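You operate a simulated robot arm through the tools that you are given. There is no shell and no other tool. Be economical: measure what you need, move in short steps, check, and stop when the job is done.

Carry out the task below with a simulated robot arm. There is one attempt and no reset: what you move stays moved.

Task
Pump 3 shots of syrup into the tea, stir it on the mug warmer and switch the warmer on.
Fine: stand the stirrer back in its pot.

Only the result counts: the job must be done as asked and must still hold three seconds after the hand-in. Knocking over, shifting, dropping, spilling or breaking anything else fails it.

Robot
A 6-joint arm with a two-finger parallel gripper, fixed in place. Base frame: the origin is at the foot of the arm, x ahead of it, y to its left, z up. Units: m, rad, N and s.
Its first joint turns from -1.152 to 1.152 rad. Payload 2.7 kg.
Tool frame: the origin (TCP) lies between the finger pads and is the grasp point; the fingertips stand 0.023 m ahead of it; z points along the fingers, y is the line along which they close. Largest opening 0.094 m; finger width 0.038, thickness 0.01; the body of the gripper, 0.054 by 0.096 m, starts 0.039 m behind the TCP.
Orientation is told as [roll, pitch, yaw] about the base's x, y, z axes, in that order, counted from this pose: with the fingers straight down and closing along the base's y, the tool's x points along the base's -x, its y along +y and its z along -z.

Tools
- The arm moves only by the tool drive_tool. Its argument "motion" is a list of rows, each a list of 7 numbers: the turn, a rotation vector about the base's x, y, z in rad, then the shift along the base's x, y, z in m, then the finger opening in m, from 0 to 0.094. In form: [[rx, ry, rz, x, y, z, hand], ...]. A call has 1 to 12 rows; each row shifts and turns the commanded pose from where the row before left it. Rows are played at 5 a second. More than 0.05 m and 0.15 rad between two rows, or a gripper value outside its range, and nothing of the call is played. A pose out of reach is approached as far as the arm can. The call stops where the force on the tool passes 70 N (or 10 N more than at its start, if that is more) or the arm is blocked; 0.2 s more then pass. Each finger travels about 0.045 m/s and halts on what it meets, pressing with about 41 N; the grip force reading is that of the motor and also rises with nothing between the fingers. The clock runs only during rows and for 0.2 s after the last one: add rows that do not move to give the fingers time. It gives the time, the measured TCP pose, the force on the tool (base axes), the opening and the grip force at its end, in the units of the frame above (readings bear some noise).
- Cameras (640 x 400 px; columns grow to the right, rows downward): "scene" is fixed at [0.0905, -0.4485, 1.3999]; the picture's right is [0.58, -0.82, 0.00], its down [-0.50, -0.35, -0.79] and it looks along [0.65, 0.45, -0.61] (base axes); focal length 296 px, centre (320, 200). "wrist" rides on the gripper at [0.086, 0.016, -0.074] in the tool frame; the picture's right is [-0.18, 0.98, 0.00], its down [-0.58, -0.11, -0.81] and it looks along [-0.79, -0.15, 0.59] (tool axes); focal length 243 px, centre (320, 200). There is no depth. A picture from a camera that has moved, and an enlarged one, comes with that camera's place and axes in the base frame and with its lens.
- capture(camera): a new picture of that camera. No time passes.
- enlarge(camera, box): a new picture of the part [left, top, right, bottom] of that camera's present view, enlarged. No time passes.
- close_job(): hands the job in; it is judged then, once.

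Work in short steps. Places have to be worked out from the pictures, the camera data and where the tool is seen: move nearer, look again, correct. Check each grasp and each placing, and mend what went wrong. You have 120 turns and 68 pictures in all, those below and enlarged ones among them. Open the gripper and draw the arm clear of the work before you hand the job in, unless the task says otherwise; then end with one line.

The tools are called after "Emit:" by a JSON object that holds its "op" and its "data". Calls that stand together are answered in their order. drive_tool: Moves the arm, as the interface text tells. Its arguments: {"type":"object","properties":{"motion":{"type":"array","items":{"type":"array","items":{"type":"number"}}}},"required":["motion"]} The other tools are called the same way: capture (camera) takes a picture; enlarge (camera, box) takes an enlarged picture of a part of a camera's view; close_job () hands the job in.

At the start:

```text
t: 0.0
position: [0.3026, -0.1402, 1.2284]
tcp_rot: [-0.001, 0.001, 0.0]
ft_force: [-0.3, -0.3, -0.1]
width: 0.0941
grasp_force: 0.1
```

scene: 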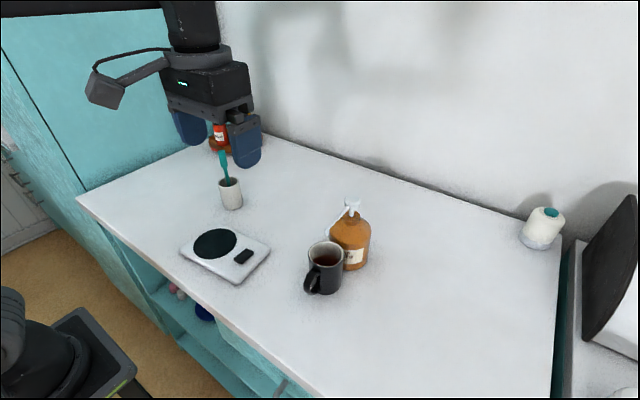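
wrist: 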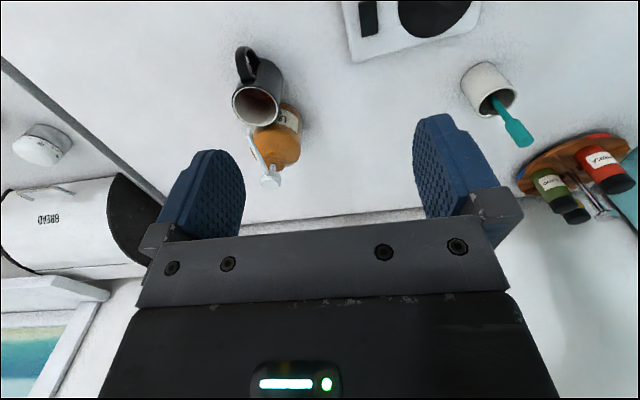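

I'll look more closely at the items in the scene first.

Emit:
{"op": "enlarge", "data": {"camera": "scene", "box": [280, 180, 400, 310]}}

Emit:
{"op": "enlarge", "data": {"camera": "scene", "box": [160, 120, 290, 300]}}

```text
3.08 times, centred on (340, 245) of scene
camera zoom: at [0.0905, -0.4485, 1.3999], right [0.58, -0.82, 0.0], down [-0.5, -0.35, -0.79], along [0.65, 0.45, -0.61], focal length 910 px, centre (258, 62)
```

zoom: 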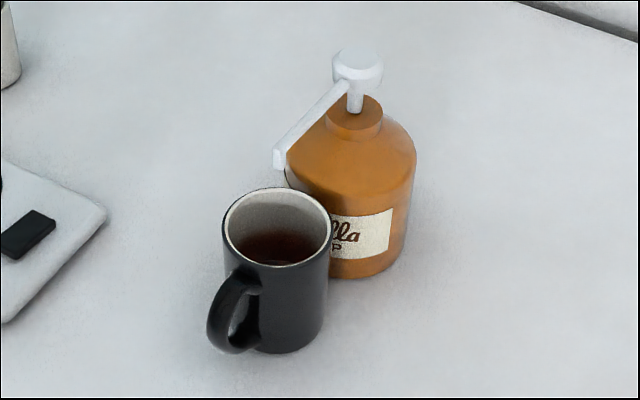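

```text
2.22 times, centred on (225, 210) of scene
camera zoom: at [0.0905, -0.4485, 1.3999], right [0.58, -0.82, 0.0], down [-0.5, -0.35, -0.79], along [0.65, 0.45, -0.61], focal length 658 px, centre (531, 178)
```

zoom: 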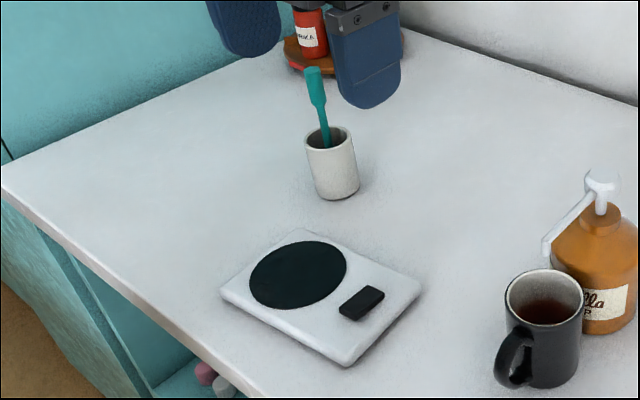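

Triangulating from both views puts the surface nearer z≈0.88 than 0.44 in the camera frame, so I'll check before I descend. First, finer views from the wrist.

Emit:
{"op": "enlarge", "data": {"camera": "wrist", "box": [200, 20, 340, 200]}}

Emit:
{"op": "enlarge", "data": {"camera": "wrist", "box": [330, 0, 560, 160]}}

```text
2.22 times, centred on (270, 110) of wrist
camera zoom: at [0.2155, -0.1249, 1.3024], right [0.18, 0.98, 0.0], down [0.58, -0.11, 0.81], along [0.79, -0.15, -0.59], focal length 539 px, centre (431, 400)
```

zoom: 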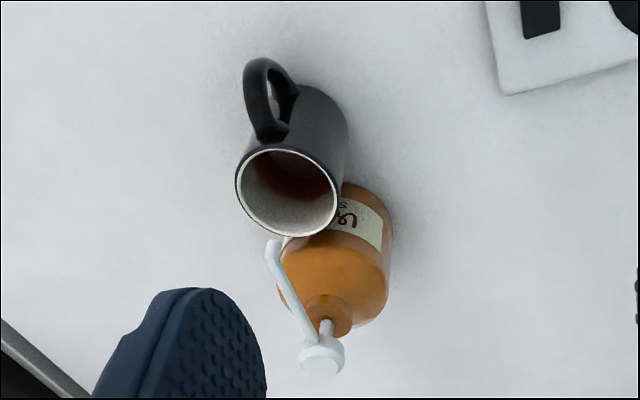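

```text
2.50 times, centred on (445, 80) of wrist
camera zoom: at [0.2155, -0.1249, 1.3024], right [0.18, 0.98, 0.0], down [0.58, -0.11, 0.81], along [0.79, -0.15, -0.59], focal length 606 px, centre (8, 500)
```

zoom: 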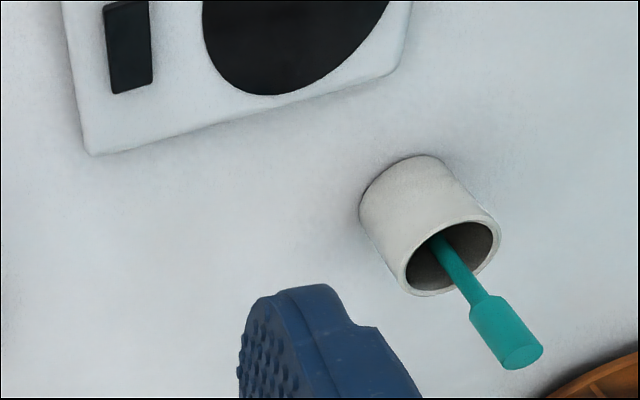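

Triangulated positions:
- Pump head ≈ (0.479, -0.252, 1.06).
- Spout tip ≈ (0.395, -0.253), directly over the mug centre (0.397, -0.251).

I close the fingers and move above the pump head at a safe height to test reach.

Emit:
{"op": "drive_tool", "data": {"motion": [[0, 0, 0, 0.029, -0.0187, 0, 0.06], [0, 0, 0, 0.029, -0.0187, 0, 0.04], [0, 0, 0, 0.029, -0.0187, 0, 0.02], [0, 0, 0, 0.029, -0.0187, 0, 0], [0, 0, 0, 0.029, -0.0187, 0, 0], [0, 0, 0, 0.029, -0.0187, 0, 0], [0, 0, 0, 0, 0, 0, 0]]}}

```text
t: 1.6
position: [0.4759, -0.2494, 1.2278]
tcp_rot: [0.001, 0.002, -0.001]
ft_force: [0.6, 0.2, 0.5]
width: 0.0001
grasp_force: 41.2
```

That pose is reachable. I descend part of the way, leaving about 5 cm, and look.

Emit:
{"op": "drive_tool", "data": {"motion": [[0, 0, 0, 0.001, -0.001, -0.03, 0], [0, 0, 0, 0.001, -0.001, -0.03, 0], [0, 0, 0, 0, 0, -0.03, 0], [0, 0, 0, 0, 0, 0, 0]]}}

Emit:
{"op": "enlarge", "data": {"camera": "scene", "box": [270, 80, 430, 300]}}

Emit:
{"op": "capture", "data": {"camera": "wrist"}}

```text
t: 2.6
position: [0.479, -0.2547, 1.1385]
tcp_rot: [0.001, 0.001, -0.001]
ft_force: [-0.9, -1.2, 0.8]
width: 0.0
grasp_force: 41.1
```

```text
1.82 times, centred on (350, 190) of scene
camera zoom: at [0.0905, -0.4485, 1.3999], right [0.58, -0.82, 0.0], down [-0.5, -0.35, -0.79], along [0.65, 0.45, -0.61], focal length 538 px, centre (266, 218)
```

zoom: 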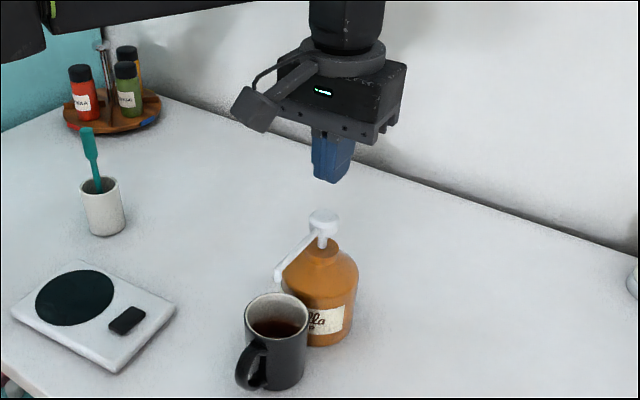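

```text
60 pictures are left
camera wrist: at [0.392, -0.2387, 1.2124], right [0.18, 0.98, 0.0], down [0.58, -0.11, 0.81], along [0.79, -0.15, -0.59], focal length 243 px, centre (320, 200)
```

wrist: 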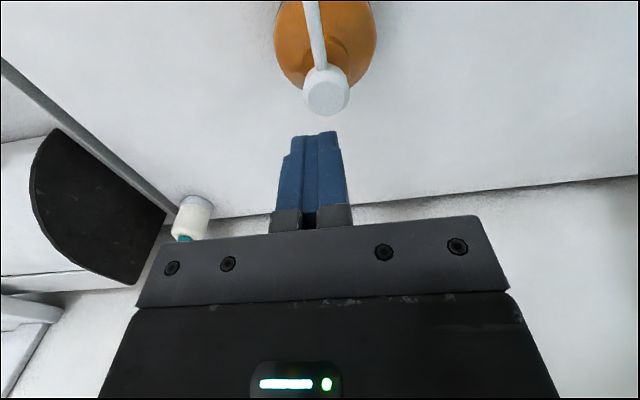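

Aligned over the head within a few mm. I nudge y slightly and descend, leaving a small gap above the head.

Emit:
{"op": "drive_tool", "data": {"motion": [[0, 0, 0, 0, 0.003, -0.015, 0], [0, 0, 0, 0, 0, -0.015, 0], [0, 0, 0, 0, 0, -0.01, 0], [0, 0, 0, 0, 0, 0, 0]]}}

Emit:
{"op": "enlarge", "data": {"camera": "scene", "box": [300, 130, 400, 280]}}

```text
t: 3.6
position: [0.4781, -0.2507, 1.0968]
tcp_rot: [0.001, -0.001, -0.001]
ft_force: [0.5, 0.3, -0.3]
width: 0.0001
grasp_force: 41.1
```

```text
2.67 times, centred on (350, 205) of scene
camera zoom: at [0.0905, -0.4485, 1.3999], right [0.58, -0.82, 0.0], down [-0.5, -0.35, -0.79], along [0.65, 0.45, -0.61], focal length 789 px, centre (240, 187)
```

zoom: 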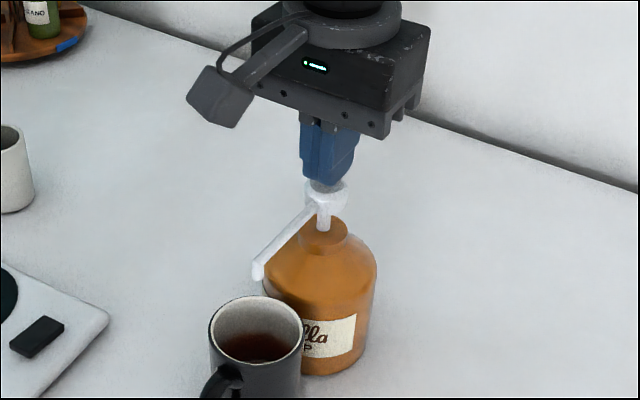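

Tips are just above the head (tip z≈1.074). I press gently in small steps to find contact and the stroke.

Emit:
{"op": "drive_tool", "data": {"motion": [[0, 0, 0, 0, 0, -0.005, 0], [0, 0, 0, 0, 0, -0.005, 0], [0, 0, 0, 0, 0, -0.005, 0], [0, 0, 0, 0, 0, 0, 0]]}}

```text
t: 4.6
position: [0.478, -0.2493, 1.0828]
tcp_rot: [0.001, -0.001, 0.0]
ft_force: [-1.2, 1.9, 5.0]
width: 0.0
grasp_force: 41.2
```

5 N upward means contact at tip z≈1.06. I continue to the end of the stroke.

Emit:
{"op": "drive_tool", "data": {"motion": [[0, 0, 0, 0, 0, -0.004, 0], [0, 0, 0, 0, 0, -0.004, 0], [0, 0, 0, 0, 0, 0, 0]]}}

Emit:
{"op": "enlarge", "data": {"camera": "scene", "box": [300, 180, 380, 280]}}

```text
t: 5.4
position: [0.4787, -0.2515, 1.0769]
tcp_rot: [0.0, -0.005, 0.0]
ft_force: [-3.5, 5.6, 24.2]
width: 0.0001
grasp_force: 41.0
```

```text
4.00 times, centred on (340, 230) of scene
camera zoom: at [0.0901, -0.4481, 1.4], right [0.58, -0.82, 0.0], down [-0.5, -0.35, -0.79], along [0.65, 0.45, -0.61], focal length 1184 px, centre (240, 80)
```

zoom: 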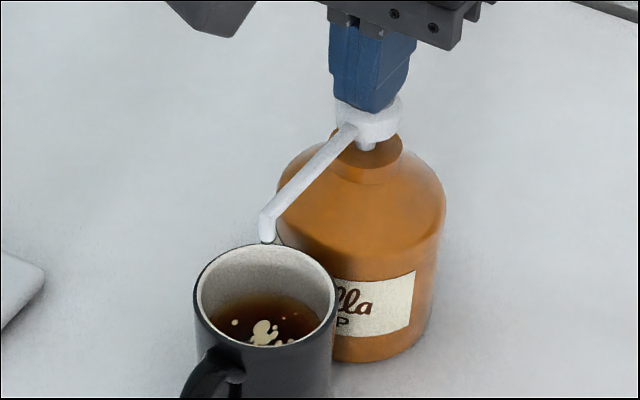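

Syrup has appeared in the tea. I push a couple of mm more to be sure it's a full stroke, then release fully.

Emit:
{"op": "drive_tool", "data": {"motion": [[0, 0, 0, 0, 0, -0.003, 0], [0, 0, 0, 0, 0, 0, 0]]}}

Emit:
{"op": "enlarge", "data": {"camera": "scene", "box": [300, 180, 380, 280]}}

```text
t: 6.0
position: [0.4785, -0.2513, 1.0769]
tcp_rot: [-0.003, -0.009, 0.0]
ft_force: [-5.2, 9.6, 36.0]
width: 0.0001
grasp_force: 40.7
```

```text
4.00 times, centred on (340, 230) of scene
camera zoom: at [0.0898, -0.4479, 1.4001], right [0.58, -0.82, 0.0], down [-0.5, -0.35, -0.79], along [0.65, 0.45, -0.61], focal length 1184 px, centre (240, 80)
```

zoom: 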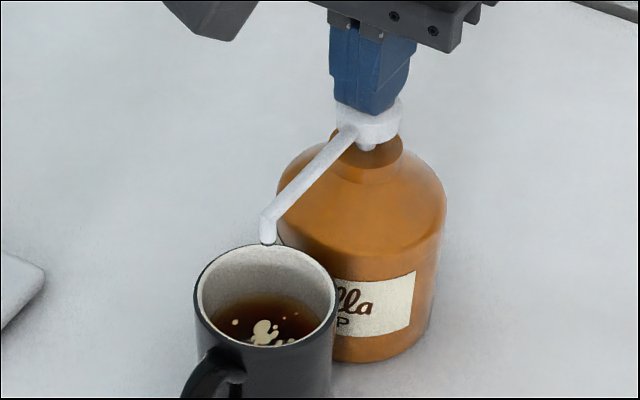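

The stroke is bottomed at TCP z≈1.077 with one shot out. I lift well clear so the pump springs back.

Emit:
{"op": "drive_tool", "data": {"motion": [[0, 0, 0, 0, 0, 0.01, 0], [0, 0, 0, 0, 0, 0.01, 0], [0, 0, 0, 0, 0, 0.01, 0], [0, 0, 0, 0, 0, 0, 0], [0, 0, 0, 0, 0, 0, 0]]}}

Emit:
{"op": "enlarge", "data": {"camera": "scene", "box": [300, 180, 380, 280]}}

```text
t: 7.2
position: [0.4794, -0.2527, 1.1027]
tcp_rot: [0.001, 0.001, 0.001]
ft_force: [0.8, 0.1, -0.1]
width: 0.0
grasp_force: 41.1
```

```text
4.00 times, centred on (340, 230) of scene
camera zoom: at [0.0905, -0.4485, 1.3999], right [0.58, -0.82, 0.0], down [-0.5, -0.35, -0.79], along [0.65, 0.45, -0.61], focal length 1184 px, centre (240, 80)
```

zoom: 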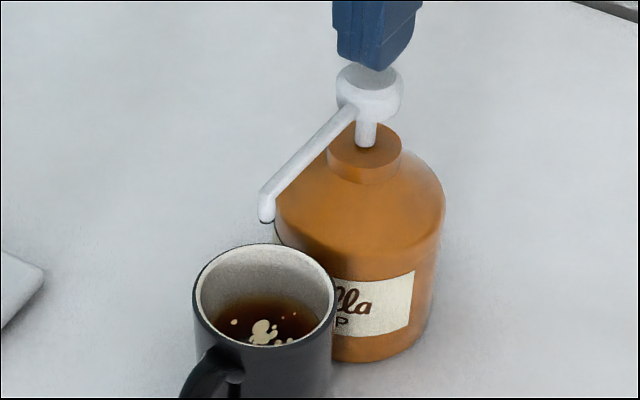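

The pump has sprung back. Second shot: press to the same depth, then release.

Emit:
{"op": "drive_tool", "data": {"motion": [[0, 0, 0, 0, 0.001, -0.01, 0], [0, 0, 0, 0, 0, -0.008, 0], [0, 0, 0, 0, 0, -0.006, 0], [0, 0, 0, 0, 0, -0.005, 0], [0, 0, 0, 0, 0, -0.002, 0], [0, 0, 0, 0, 0, 0, 0]]}}

Emit:
{"op": "enlarge", "data": {"camera": "scene", "box": [300, 180, 380, 280]}}

Emit:
{"op": "drive_tool", "data": {"motion": [[0, 0, 0, 0, 0, 0.01, 0], [0, 0, 0, 0, 0, 0.01, 0], [0, 0, 0, 0, 0, 0.011, 0], [0, 0, 0, 0, 0, 0, 0], [0, 0, 0, 0, 0, 0, 0]]}}

```text
t: 8.6
position: [0.4777, -0.2518, 1.0759]
tcp_rot: [-0.004, -0.01, 0.0]
ft_force: [-12.9, 4.0, 39.3]
width: 0.0
grasp_force: 40.5
```

```text
4.00 times, centred on (340, 230) of scene
camera zoom: at [0.0896, -0.448, 1.4001], right [0.58, -0.82, 0.0], down [-0.5, -0.35, -0.79], along [0.65, 0.45, -0.61], focal length 1184 px, centre (240, 80)
```

zoom: 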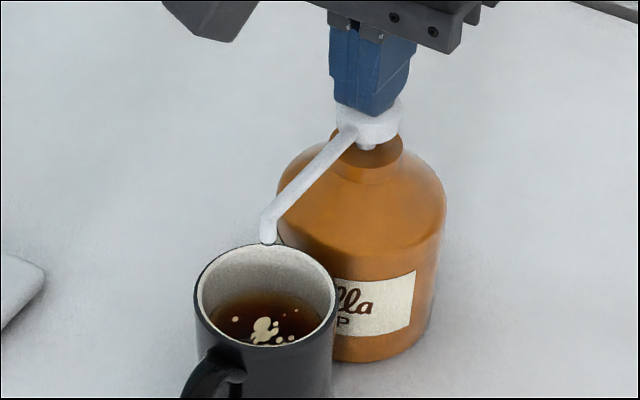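

```text
t: 9.8
position: [0.4788, -0.2499, 1.1019]
tcp_rot: [0.001, 0.001, 0.0]
ft_force: [0.0, -0.3, 0.0]
width: 0.0
grasp_force: 40.9
```

The second shot registered: same bottom, and the tea surface changed. Third shot now.

Emit:
{"op": "drive_tool", "data": {"motion": [[0, 0, 0, 0, 0, -0.01, 0], [0, 0, 0, 0, 0, -0.008, 0], [0, 0, 0, 0, 0, -0.006, 0], [0, 0, 0, 0, 0, -0.005, 0], [0, 0, 0, 0, 0, -0.002, 0], [0, 0, 0, 0, 0, 0, 0]]}}

Emit:
{"op": "drive_tool", "data": {"motion": [[0, 0, 0, 0, 0, 0.01, 0], [0, 0, 0, 0, 0, 0.01, 0], [0, 0, 0, 0, 0, 0.02, 0], [0, 0, 0, 0, 0, 0.03, 0], [0, 0, 0, 0, 0, 0, 0]]}}

Emit:
{"op": "enlarge", "data": {"camera": "scene", "box": [300, 180, 380, 280]}}

```text
t: 11.2
position: [0.4782, -0.2495, 1.0759]
tcp_rot: [-0.005, -0.01, 0.001]
ft_force: [-5.9, -0.4, 37.2]
width: 0.0
grasp_force: 40.9
```

```text
t: 12.4
position: [0.479, -0.2491, 1.1399]
tcp_rot: [0.001, -0.001, -0.001]
ft_force: [-0.6, 0.2, 0.7]
width: 0.0
grasp_force: 41.0
```

```text
4.00 times, centred on (340, 230) of scene
camera zoom: at [0.0905, -0.4485, 1.3999], right [0.58, -0.82, 0.0], down [-0.5, -0.35, -0.79], along [0.65, 0.45, -0.61], focal length 1184 px, centre (240, 80)
```

zoom: 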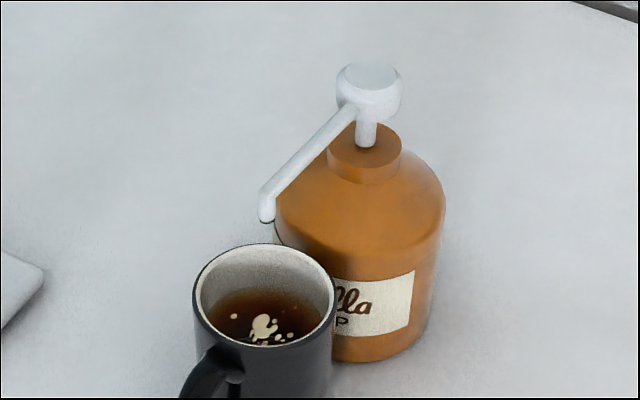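

Three shots are in, with the tea level visibly higher each time. Next I back off and look at the mug handle with the wrist camera, because the spout blocks a grasp over the rim.

Emit:
{"op": "drive_tool", "data": {"motion": [[0, 0, 0, -0.03, 0.01, 0.02, 0], [0, 0, 0, -0.04, 0.015, 0.01, 0.02], [0, 0, 0, -0.04, 0.015, 0.01, 0.04], [0, 0, 0, -0.04, 0.015, 0, 0.06], [0, 0, 0, -0.04, 0.015, 0, 0.08], [0, 0, 0, 0, 0, 0, 0.08], [0, 0, 0, 0, 0, 0, 0.08]]}}

Emit:
{"op": "capture", "data": {"camera": "wrist"}}

```text
t: 14.0
position: [0.2894, -0.1799, 1.1807]
tcp_rot: [-0.001, -0.001, 0.0]
ft_force: [0.2, -0.2, -1.1]
width: 0.0801
grasp_force: 0.1
```

```text
53 pictures are left
camera wrist: at [0.2019, -0.1642, 1.2552], right [0.18, 0.98, 0.0], down [0.58, -0.11, 0.81], along [0.79, -0.15, -0.59], focal length 243 px, centre (320, 200)
```

wrist: 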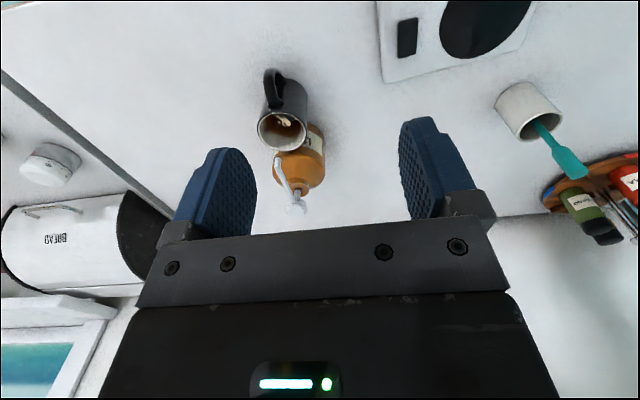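

Emit:
{"op": "enlarge", "data": {"camera": "wrist", "box": [240, 55, 340, 215]}}

Emit:
{"op": "enlarge", "data": {"camera": "scene", "box": [290, 230, 370, 300]}}

```text
2.50 times, centred on (290, 135) of wrist
camera zoom: at [0.2019, -0.1642, 1.2552], right [0.18, 0.98, 0.0], down [0.58, -0.11, 0.81], along [0.79, -0.15, -0.59], focal length 606 px, centre (395, 362)
```

zoom: 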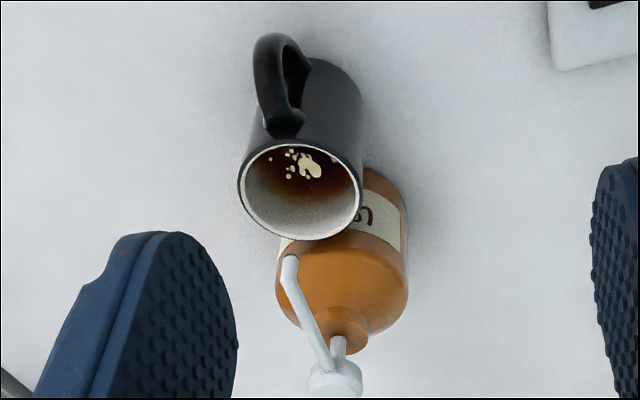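

```text
5.71 times, centred on (330, 265) of scene
camera zoom: at [0.0905, -0.4484, 1.3999], right [0.58, -0.82, 0.0], down [-0.5, -0.35, -0.79], along [0.65, 0.45, -0.61], focal length 1691 px, centre (263, -171)
```

zoom: 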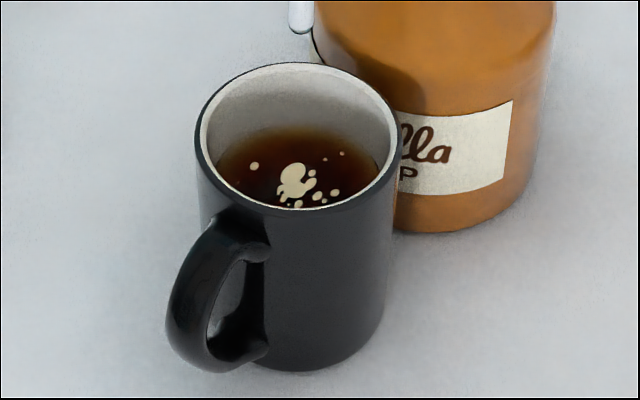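

The handle points toward -x at roughly (0.34, -0.25) and z 0.92–0.975, and the rim is at z≈0.995. I'll grip the handle from above with the tool tilted slightly away from the mug, so first I hover and check.

Emit:
{"op": "drive_tool", "data": {"motion": [[0, -0.1, 0, 0.008, -0.0175, -0.0325, 0.06], [0, -0.1, 0, 0.008, -0.0175, -0.0325, 0.05], [0, -0.1, 0, 0.008, -0.0175, -0.0325, 0.05], [0, 0, 0, 0.008, -0.0175, -0.0325, 0.05], [0, 0, 0, 0, 0, 0, 0.05]]}}

Emit:
{"op": "capture", "data": {"camera": "wrist"}}

Emit:
{"op": "enlarge", "data": {"camera": "scene", "box": [240, 180, 380, 310]}}

```text
t: 15.2
position: [0.3215, -0.25, 1.0497]
tcp_rot: [0.0, -0.301, 0.0]
ft_force: [-0.8, -0.2, -0.5]
width: 0.0502
grasp_force: 0.1
```

```text
50 pictures are left
camera wrist: at [0.2159, -0.2348, 1.0963], right [0.18, 0.98, 0.05], down [0.32, -0.11, 0.94], along [0.93, -0.15, -0.33], focal length 243 px, centre (320, 200)
```

wrist: 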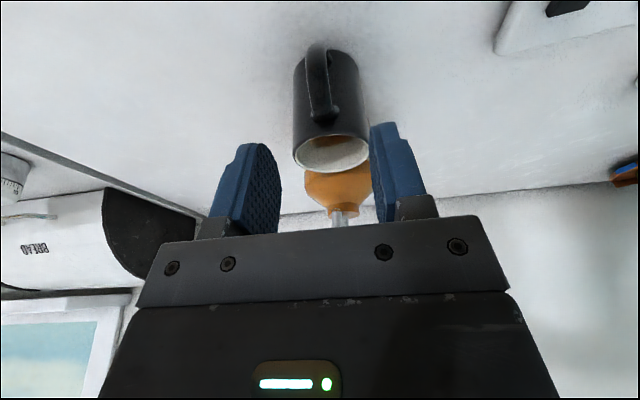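

```text
3.08 times, centred on (310, 245) of scene
camera zoom: at [0.0905, -0.4485, 1.3999], right [0.58, -0.82, 0.0], down [-0.5, -0.35, -0.79], along [0.65, 0.45, -0.61], focal length 910 px, centre (351, 62)
```

zoom: 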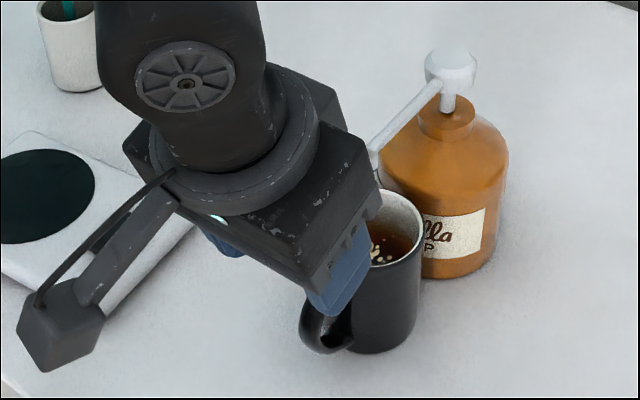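

The handle plane sits at y≈-0.253, pointing along -x. I descend around it, down to TCP z≈0.96.

Emit:
{"op": "drive_tool", "data": {"motion": [[0, 0, 0, 0.003, -0.003, -0.025, 0.05], [0, 0, 0, 0.003, 0, -0.025, 0.05], [0, 0, 0, 0.004, 0, -0.022, 0.05], [0, 0, 0, 0.004, 0, -0.018, 0.05], [0, 0, 0, 0, 0, 0, 0.05]]}}

Emit:
{"op": "capture", "data": {"camera": "wrist"}}

Emit:
{"op": "enlarge", "data": {"camera": "scene", "box": [260, 200, 380, 320]}}

```text
t: 16.4
position: [0.3343, -0.2535, 0.9604]
tcp_rot: [-0.002, -0.299, 0.001]
ft_force: [0.1, -1.0, -0.1]
width: 0.0498
grasp_force: 0.1
```

```text
48 pictures are left
camera wrist: at [0.2285, -0.239, 1.0064], right [0.18, 0.98, 0.05], down [0.32, -0.11, 0.94], along [0.93, -0.15, -0.33], focal length 243 px, centre (320, 200)
```

wrist: 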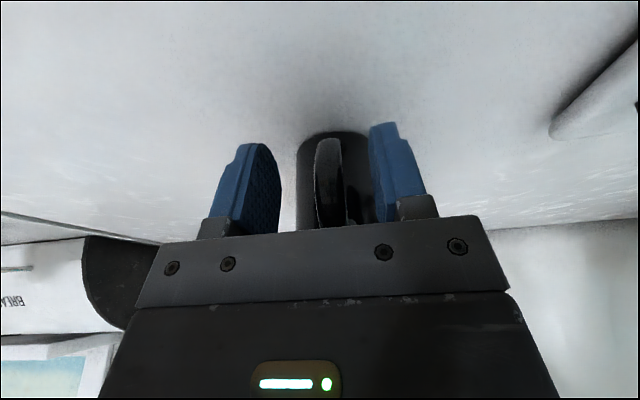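

```text
3.33 times, centred on (320, 260) of scene
camera zoom: at [0.0905, -0.4485, 1.3999], right [0.58, -0.82, 0.0], down [-0.5, -0.35, -0.79], along [0.65, 0.45, -0.61], focal length 986 px, centre (320, 0)
```

zoom: 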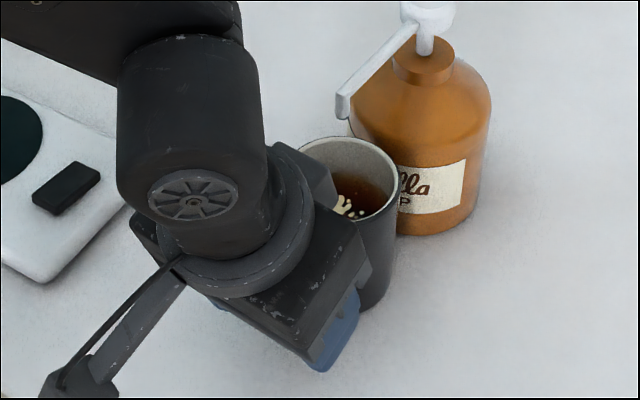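

The handle is centred between the fingers. I close.

Emit:
{"op": "drive_tool", "data": {"motion": [[0, 0, 0, 0, 0, 0, 0.02], [0, 0, 0, 0, 0, 0, 0], [0, 0, 0, 0, 0, 0, 0], [0, 0, 0, 0, 0, 0, 0], [0, 0, 0, 0, 0, 0, 0]]}}

Emit:
{"op": "capture", "data": {"camera": "wrist"}}

```text
t: 17.6
position: [0.3337, -0.2535, 0.9616]
tcp_rot: [-0.001, -0.3, 0.0]
ft_force: [0.7, 1.5, 0.7]
width: 0.0141
grasp_force: 41.4
```

```text
46 pictures are left
camera wrist: at [0.2285, -0.2389, 1.0065], right [0.18, 0.98, 0.05], down [0.32, -0.11, 0.94], along [0.93, -0.15, -0.33], focal length 243 px, centre (320, 200)
```

wrist: 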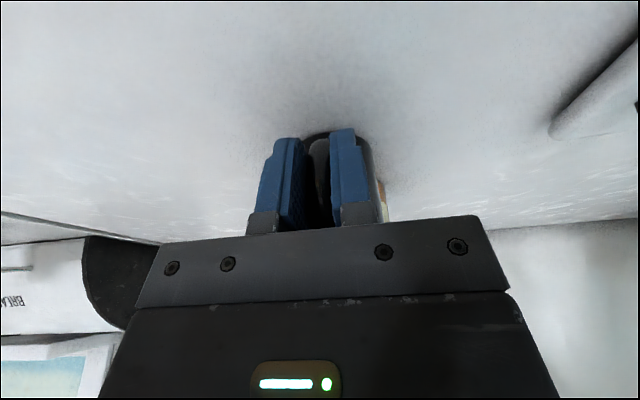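

The handle is gripped at 14 mm. I lift 1 cm slowly (the spout is about 4 cm above the rim) and check for tilt.

Emit:
{"op": "drive_tool", "data": {"motion": [[0, 0, 0, 0, 0, 0.003, 0], [0, 0, 0, 0, 0, 0.004, 0], [0, 0, 0, 0, 0, 0.005, 0], [0, 0, 0, 0, 0, 0, 0]]}}

Emit:
{"op": "enlarge", "data": {"camera": "scene", "box": [260, 200, 380, 320]}}

```text
t: 18.6
position: [0.3345, -0.2531, 0.9733]
tcp_rot: [0.0, -0.301, 0.0]
ft_force: [0.2, -0.4, -3.4]
width: 0.014
grasp_force: 41.3
```

```text
3.33 times, centred on (320, 260) of scene
camera zoom: at [0.0906, -0.4485, 1.3999], right [0.58, -0.82, 0.0], down [-0.5, -0.35, -0.79], along [0.65, 0.45, -0.61], focal length 986 px, centre (320, 0)
```

zoom: 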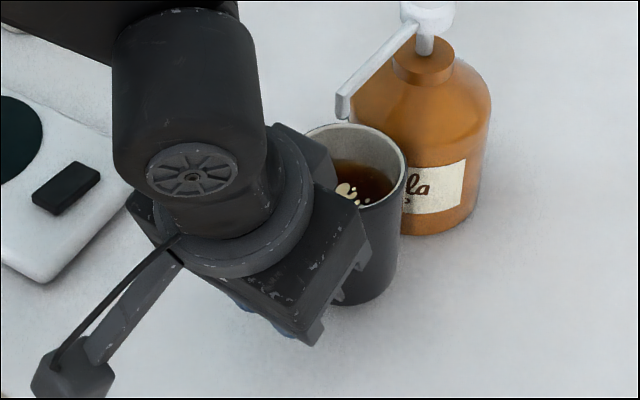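

The mug hangs level. I pull it back toward the robot out from under the spout, then raise it.

Emit:
{"op": "drive_tool", "data": {"motion": [[0, 0, 0, -0.01, 0, 0, 0], [0, 0, 0, -0.015, 0, 0, 0], [0, 0, 0, -0.015, 0, 0, 0], [0, 0, 0, -0.012, 0.005, 0.003, 0], [0, 0, 0, -0.005, 0.01, 0.01, 0], [0, 0, 0, 0, 0.02, 0.015, 0], [0, 0, 0, 0, 0.02, 0.015, 0], [0, 0, 0, 0, 0.02, 0.005, 0], [0, 0, 0, 0, 0.01, 0, 0], [0, 0, 0, 0, 0, 0, 0]]}}

Emit:
{"op": "capture", "data": {"camera": "scene"}}

Emit:
{"op": "capture", "data": {"camera": "wrist"}}

```text
t: 20.8
position: [0.2773, -0.1684, 1.0191]
tcp_rot: [0.0, -0.3, -0.001]
ft_force: [0.1, 1.3, -2.6]
width: 0.0141
grasp_force: 40.7
```

```text
44 pictures are left
```

scene: 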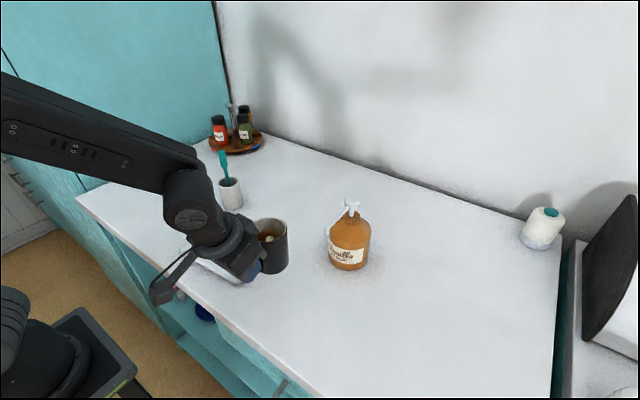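

```text
43 pictures are left
camera wrist: at [0.1723, -0.1526, 1.0656], right [0.18, 0.98, 0.05], down [0.32, -0.11, 0.94], along [0.93, -0.15, -0.33], focal length 243 px, centre (320, 200)
```

wrist: 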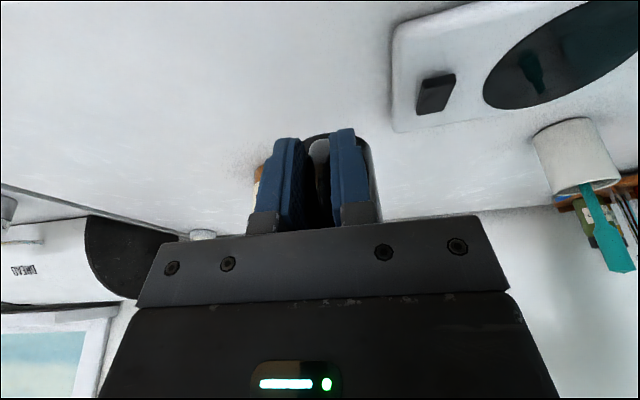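

The mug is held level and clear. I carry it in +y part of the way toward the warmer and re-measure the disc.

Emit:
{"op": "drive_tool", "data": {"motion": [[0, 0, 0, 0, 0.012, 0, 0], [0, 0, 0, 0, 0.022, 0, 0], [0, 0, 0, 0, 0.022, 0, 0], [0, 0, 0, 0, 0.022, 0, 0], [0, 0, 0, 0, 0.015, 0, 0], [0, 0, 0, 0, 0.007, 0, 0], [0, 0, 0, 0, 0, 0, 0]]}}

Emit:
{"op": "capture", "data": {"camera": "wrist"}}

Emit:
{"op": "enlarge", "data": {"camera": "scene", "box": [150, 180, 290, 310]}}

```text
t: 22.4
position: [0.278, -0.0665, 1.0209]
tcp_rot: [-0.001, -0.301, 0.0]
ft_force: [-0.1, 0.8, -3.7]
width: 0.0139
grasp_force: 41.3
```

```text
42 pictures are left
camera wrist: at [0.173, -0.0521, 1.0664], right [0.18, 0.98, 0.05], down [0.32, -0.11, 0.94], along [0.93, -0.15, -0.33], focal length 243 px, centre (320, 200)
```

wrist: 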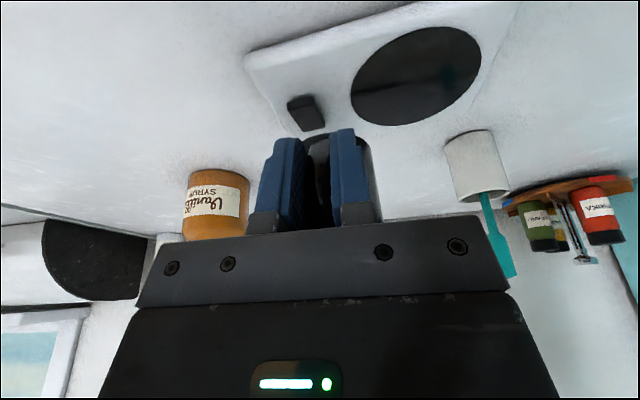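

```text
3.08 times, centred on (220, 245) of scene
camera zoom: at [0.0906, -0.4485, 1.3999], right [0.58, -0.82, 0.0], down [-0.5, -0.35, -0.79], along [0.65, 0.45, -0.61], focal length 910 px, centre (628, 62)
```

zoom: 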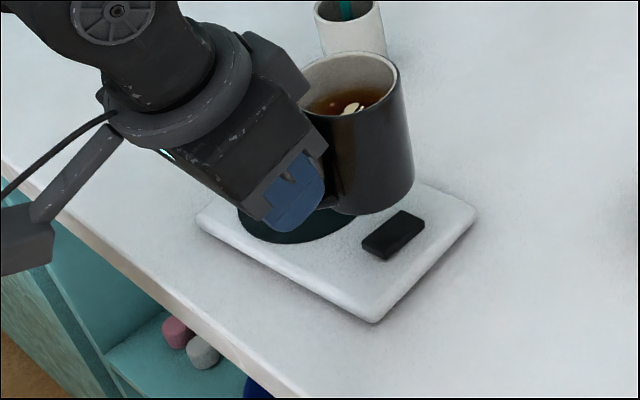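

Disc centre ≈ (0.336, 0.006), top z≈0.917, and the mug centre is about 0.061 ahead of the TCP. I move over it and lower partway.

Emit:
{"op": "drive_tool", "data": {"motion": [[0, 0, 0, 0, 0.012, 0, 0], [0, 0, 0, -0.001, 0.02, 0, 0], [0, 0, 0, -0.001, 0.02, 0, 0], [0, 0, 0, -0.001, 0.015, 0, 0], [0, 0, 0, 0, 0.005, 0, 0], [0, 0, 0, 0, 0, -0.006, 0], [0, 0, 0, 0, 0, -0.006, 0], [0, 0, 0, 0, 0, 0, 0]]}}

Emit:
{"op": "enlarge", "data": {"camera": "scene", "box": [150, 180, 290, 310]}}

Emit:
{"op": "capture", "data": {"camera": "wrist"}}

```text
t: 24.2
position: [0.2753, 0.0032, 1.0076]
tcp_rot: [0.001, -0.301, 0.001]
ft_force: [-0.3, -0.3, -4.2]
width: 0.0137
grasp_force: 41.1
```

```text
3.08 times, centred on (220, 245) of scene
camera zoom: at [0.0906, -0.4485, 1.3999], right [0.58, -0.82, 0.0], down [-0.5, -0.35, -0.79], along [0.65, 0.45, -0.61], focal length 910 px, centre (628, 62)
```

zoom: 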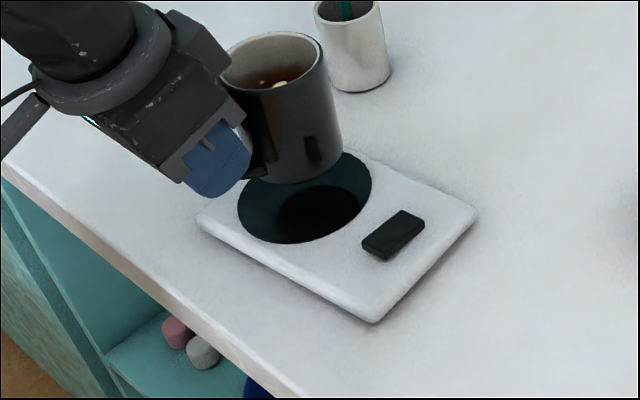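

```text
39 pictures are left
camera wrist: at [0.1703, 0.0191, 1.0538], right [0.18, 0.98, 0.05], down [0.32, -0.11, 0.94], along [0.93, -0.15, -0.33], focal length 243 px, centre (320, 200)
```

wrist: 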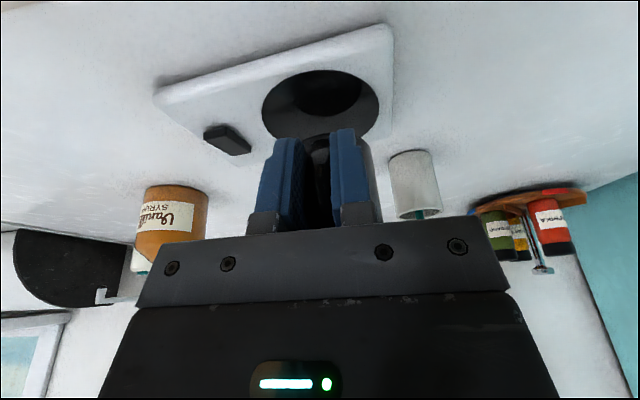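

Mug bottom is about 2.8 cm above the disc and will land on its centre. I lower slowly, watching the force.

Emit:
{"op": "drive_tool", "data": {"motion": [[0, 0, 0, 0, 0.001, -0.006, 0], [0, 0, 0, 0, 0.001, -0.006, 0], [0, 0, 0, 0, 0, -0.005, 0], [0, 0, 0, 0, 0, -0.003, 0], [0, 0, 0, 0, 0, 0, 0]]}}

Emit:
{"op": "enlarge", "data": {"camera": "scene", "box": [150, 180, 290, 310]}}

```text
t: 25.4
position: [0.278, 0.0053, 0.9896]
tcp_rot: [0.002, -0.298, -0.001]
ft_force: [0.8, 0.2, -3.8]
width: 0.0137
grasp_force: 41.2
out of reach, approached as far as the arm can: row 4
```

```text
3.08 times, centred on (220, 245) of scene
camera zoom: at [0.0906, -0.4485, 1.3999], right [0.58, -0.82, 0.0], down [-0.5, -0.35, -0.79], along [0.65, 0.45, -0.61], focal length 910 px, centre (628, 62)
```

zoom: 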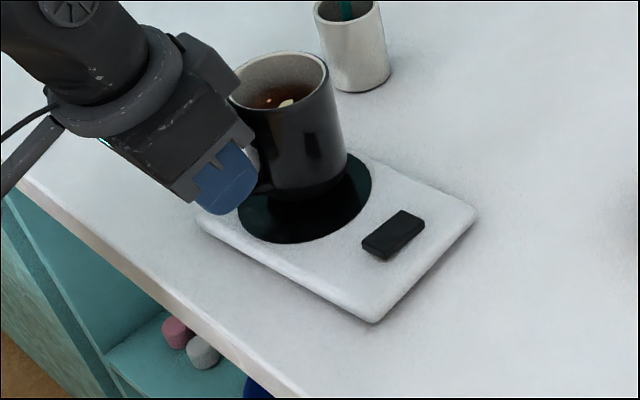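

The tilted pose runs out of reach this close to the base, about 1 cm above the disc. I raise a bit and swing the tool by 0.6 rad about the mug axis, which puts the wrist farther from the base.

Emit:
{"op": "drive_tool", "data": {"motion": [[0, 0, 0, 0, 0, 0.007, 0], [0, 0, 0, 0, 0, 0.007, 0], [0, 0, 0.1, 0.0003, -0.0061, 0, 0], [0, 0, 0.1, 0.0009, -0.006, 0, 0], [0, 0, 0.1, 0.0015, -0.0059, 0, 0], [0, 0, 0.1, 0.002, -0.0057, 0, 0], [0, 0, 0.1, 0.0026, -0.0055, 0, 0], [0, 0, 0.1, 0.003, -0.0052, 0, 0], [0, 0, 0, 0, 0, 0, 0]]}}

Emit:
{"op": "enlarge", "data": {"camera": "scene", "box": [150, 180, 290, 310]}}

```text
t: 27.4
position: [0.2883, -0.0283, 1.0039]
tcp_rot: [0.0, -0.3, 0.601]
ft_force: [-1.3, -0.5, -3.9]
width: 0.014
grasp_force: 41.1
```

```text
3.08 times, centred on (220, 245) of scene
camera zoom: at [0.0906, -0.4485, 1.3999], right [0.58, -0.82, 0.0], down [-0.5, -0.35, -0.79], along [0.65, 0.45, -0.61], focal length 910 px, centre (628, 62)
```

zoom: 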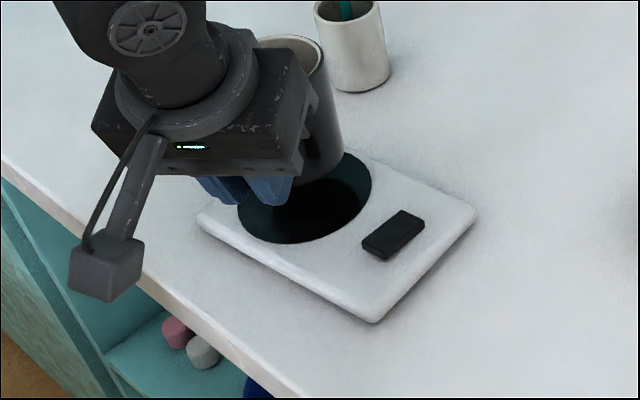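

Good. I lower from here in small steps.

Emit:
{"op": "drive_tool", "data": {"motion": [[0, 0, 0, -0.001, 0, -0.006, 0], [0, 0, 0, -0.001, 0, -0.006, 0], [0, 0, 0, 0, 0, -0.005, 0], [0, 0, 0, 0, 0, -0.003, 0], [0, 0, 0, 0, 0, 0, 0]]}}

Emit:
{"op": "enlarge", "data": {"camera": "scene", "box": [150, 180, 290, 310]}}

```text
t: 28.6
position: [0.2854, -0.0281, 0.9831]
tcp_rot: [0.001, -0.299, 0.601]
ft_force: [0.2, -0.7, -3.6]
width: 0.0138
grasp_force: 41.7
```

```text
3.08 times, centred on (220, 245) of scene
camera zoom: at [0.0906, -0.4485, 1.3999], right [0.58, -0.82, 0.0], down [-0.5, -0.35, -0.79], along [0.65, 0.45, -0.61], focal length 910 px, centre (628, 62)
```

zoom: 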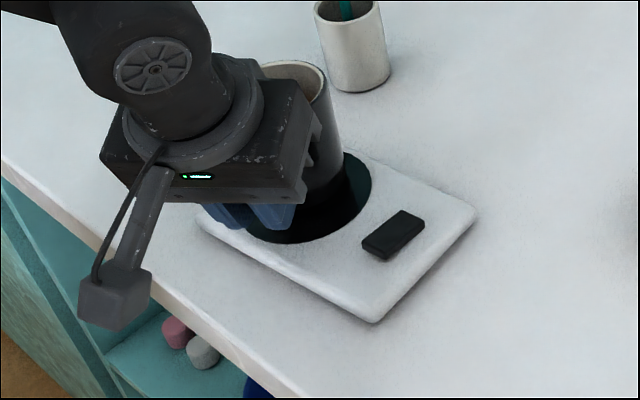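

Still weight-bearing at -3.6 N. I continue in 2 mm steps.

Emit:
{"op": "drive_tool", "data": {"motion": [[0, 0, 0, 0, 0, -0.002, 0], [0, 0, 0, 0, 0, -0.002, 0], [0, 0, 0, 0, 0, -0.002, 0], [0, 0, 0, 0, 0, 0, 0]]}}

```text
t: 29.6
position: [0.2852, -0.0303, 0.9792]
tcp_rot: [-0.001, -0.302, 0.6]
ft_force: [-7.9, 1.2, 28.0]
width: 0.014
grasp_force: 40.8
```

It's in contact. I relax the preload slightly, then open.

Emit:
{"op": "drive_tool", "data": {"motion": [[0, 0, 0, 0, 0, 0.002, 0], [0, 0, 0, 0, 0, 0, 0]]}}

Emit:
{"op": "enlarge", "data": {"camera": "scene", "box": [150, 180, 290, 310]}}

```text
t: 30.2
position: [0.2836, -0.0292, 0.9795]
tcp_rot: [0.002, -0.296, 0.6]
ft_force: [1.6, -0.9, 1.0]
width: 0.0138
grasp_force: 40.8
```

```text
3.08 times, centred on (220, 245) of scene
camera zoom: at [0.0906, -0.4485, 1.3999], right [0.58, -0.82, 0.0], down [-0.5, -0.35, -0.79], along [0.65, 0.45, -0.61], focal length 910 px, centre (628, 62)
```

zoom: 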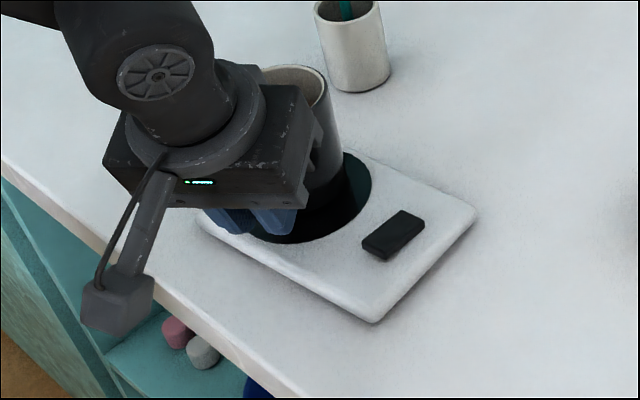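

The force is near zero, so the mug stands on the disc. I open the fingers and let it settle.

Emit:
{"op": "drive_tool", "data": {"motion": [[0, 0, 0, 0, 0, 0, 0.018], [0, 0, 0, 0, 0, 0, 0.024], [0, 0, 0, 0, 0, 0, 0.034], [0, 0, 0, 0, 0, 0, 0.045], [0, 0, 0, 0, 0, 0, 0.045]]}}

Emit:
{"op": "capture", "data": {"camera": "wrist"}}

```text
t: 31.4
position: [0.2852, -0.03, 0.9818]
tcp_rot: [-0.001, -0.301, 0.6]
ft_force: [0.6, 0.4, -0.4]
width: 0.0449
grasp_force: 0.1
```

```text
34 pictures are left
camera wrist: at [0.1891, -0.0757, 1.026], right [-0.41, 0.91, 0.05], down [0.32, 0.09, 0.94], along [0.85, 0.4, -0.33], focal length 243 px, centre (320, 200)
```

wrist: 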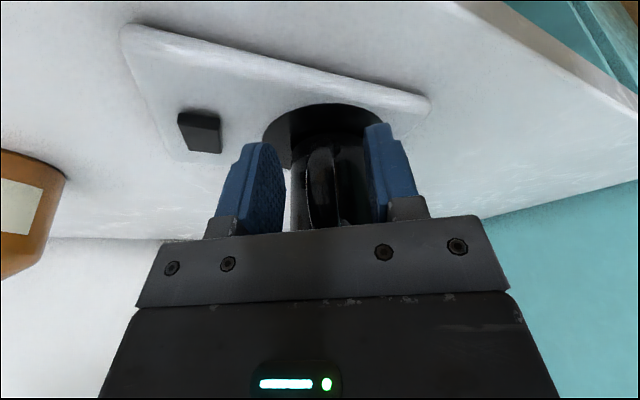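

The mug stands upright on the disc and the handle is free. I retreat along the tool axis, then straighten the tool.

Emit:
{"op": "drive_tool", "data": {"motion": [[0, 0, 0, -0.004, -0.0028, 0.016, 0.045], [0, 0, 0, -0.0073, -0.005, 0.0287, 0.045], [0, 0, 0, -0.0073, -0.005, 0.0287, 0.045], [0, 0, 0, -0.0073, -0.005, 0.0287, 0.045], [0, 0, -0.15, 0.01, 0, 0.04, 0.045], [0, 0, -0.15, 0.02, 0, 0.03, 0.045], [0, 0, -0.15, 0.02, 0, 0.02, 0.045], [0, 0, -0.15, 0.02, 0, 0.0, 0.045], [0, 0.15, 0, 0, 0, 0.0, 0.045], [0, 0.15, 0, 0, 0, 0.0, 0.045], [0, 0, 0, 0, 0, 0, 0.045]]}}

Emit:
{"op": "capture", "data": {"camera": "wrist"}}

Emit:
{"op": "enlarge", "data": {"camera": "scene", "box": [160, 120, 290, 300]}}

```text
t: 33.8
position: [0.3293, -0.0452, 1.1741]
tcp_rot: [-0.001, 0.003, 0.0]
ft_force: [1.0, 0.4, -0.2]
width: 0.0449
grasp_force: 0.0
```

```text
33 pictures are left
camera wrist: at [0.2427, -0.0303, 1.2475], right [0.18, 0.98, 0.0], down [0.58, -0.11, 0.81], along [0.79, -0.15, -0.59], focal length 243 px, centre (320, 200)
```

wrist: 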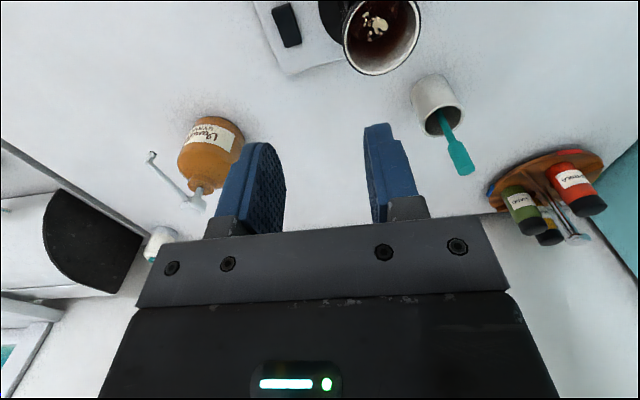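

```text
2.22 times, centred on (225, 210) of scene
camera zoom: at [0.0905, -0.4485, 1.3999], right [0.58, -0.82, 0.0], down [-0.5, -0.35, -0.79], along [0.65, 0.45, -0.61], focal length 658 px, centre (531, 178)
```

zoom: 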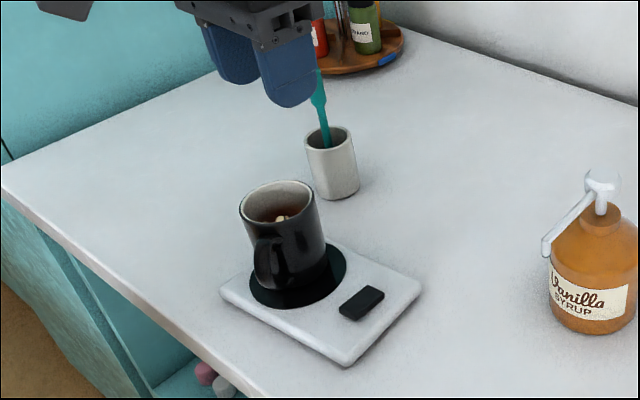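

Check whether the mug sits flat.

Emit:
{"op": "enlarge", "data": {"camera": "scene", "box": [190, 190, 270, 260]}}

Emit:
{"op": "enlarge", "data": {"camera": "wrist", "box": [370, 50, 500, 190]}}

Emit:
{"op": "enlarge", "data": {"camera": "scene", "box": [190, 130, 270, 220]}}

```text
5.71 times, centred on (230, 225) of scene
camera zoom: at [0.0905, -0.4485, 1.3999], right [0.58, -0.82, 0.0], down [-0.5, -0.35, -0.79], along [0.65, 0.45, -0.61], focal length 1691 px, centre (834, 57)
```

zoom: 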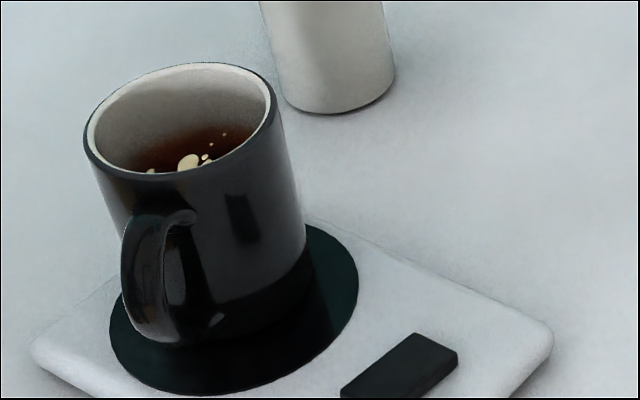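

```text
2.86 times, centred on (435, 120) of wrist
camera zoom: at [0.2427, -0.0303, 1.2475], right [0.18, 0.98, 0.0], down [0.58, -0.11, 0.81], along [0.79, -0.15, -0.59], focal length 693 px, centre (-9, 429)
```

zoom: 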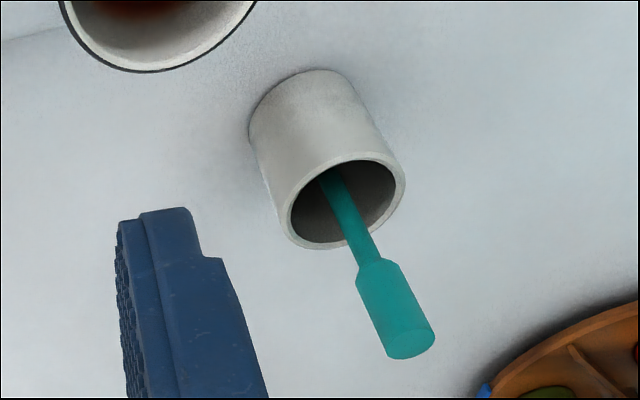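

```text
4.44 times, centred on (230, 175) of scene
camera zoom: at [0.0905, -0.4485, 1.3999], right [0.58, -0.82, 0.0], down [-0.5, -0.35, -0.79], along [0.65, 0.45, -0.61], focal length 1315 px, centre (720, 311)
```

zoom: 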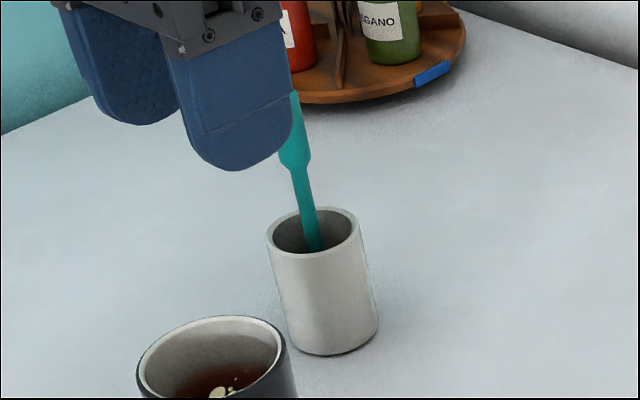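

The mug sits flat on the disc, centred near (0.336, 0.005). The stirrer is nearly vertical, its thick handle around (0.464, 0.092) at z 1.02–1.065. I go hover above it with fingers open.

Emit:
{"op": "drive_tool", "data": {"motion": [[0, 0, 0, 0.027, 0.0273, 0, 0.05], [0, 0, 0, 0.027, 0.0273, 0, 0.05], [0, 0, 0, 0.027, 0.0273, 0, 0.05], [0, 0, 0, 0.027, 0.0273, 0, 0.05], [0, 0, 0, 0.027, 0.0273, 0, 0.05], [0, 0, 0, 0, 0, -0.04, 0.05], [0, 0, 0, 0, 0, 0, 0.05]]}}

Emit:
{"op": "capture", "data": {"camera": "wrist"}}

Emit:
{"op": "enlarge", "data": {"camera": "scene", "box": [190, 100, 290, 220]}}

```text
t: 35.4
position: [0.4637, 0.0891, 1.1295]
tcp_rot: [-0.002, 0.0, 0.0]
ft_force: [-0.1, -0.1, 0.2]
width: 0.0498
grasp_force: 0.0
```

```text
28 pictures are left
camera wrist: at [0.3768, 0.1046, 1.2041], right [0.18, 0.98, 0.0], down [0.58, -0.11, 0.81], along [0.79, -0.15, -0.59], focal length 243 px, centre (320, 200)
```

wrist: 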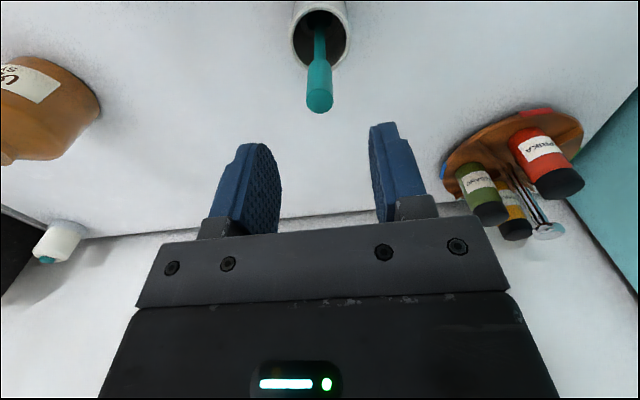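

```text
3.33 times, centred on (240, 160) of scene
camera zoom: at [0.0905, -0.4484, 1.3999], right [0.58, -0.82, 0.0], down [-0.5, -0.35, -0.79], along [0.65, 0.45, -0.61], focal length 986 px, centre (587, 333)
```

zoom: 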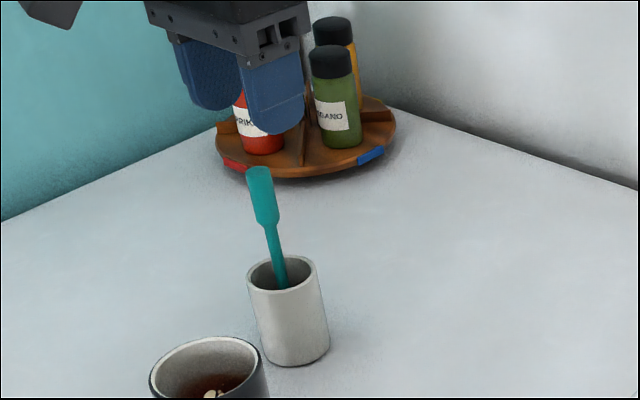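

The stirrer is centred between the fingers. I descend to TCP z≈1.045.

Emit:
{"op": "drive_tool", "data": {"motion": [[0, 0, 0, -0.002, 0, -0.03, 0.05], [0, 0, 0, 0, 0, -0.03, 0.05], [0, 0, 0, 0, 0, -0.023, 0.05], [0, 0, 0, 0, 0, 0, 0.05]]}}

Emit:
{"op": "capture", "data": {"camera": "wrist"}}

```text
t: 36.4
position: [0.4642, 0.0876, 1.0488]
tcp_rot: [0.0, 0.0, 0.0]
ft_force: [0.9, 0.3, 0.1]
width: 0.05
grasp_force: 0.2
```

```text
26 pictures are left
camera wrist: at [0.3761, 0.1034, 1.1228], right [0.18, 0.98, 0.0], down [0.58, -0.11, 0.81], along [0.79, -0.15, -0.59], focal length 243 px, centre (320, 200)
```

wrist: 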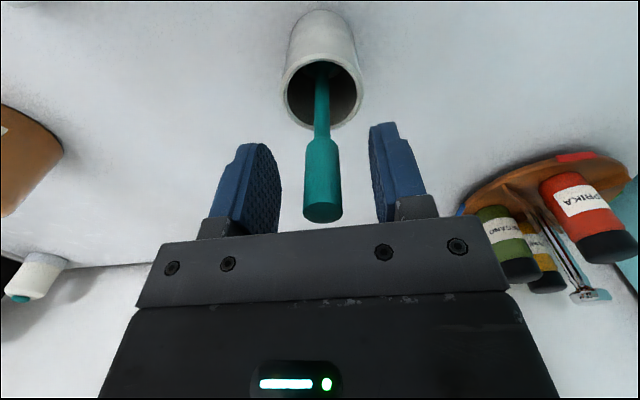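

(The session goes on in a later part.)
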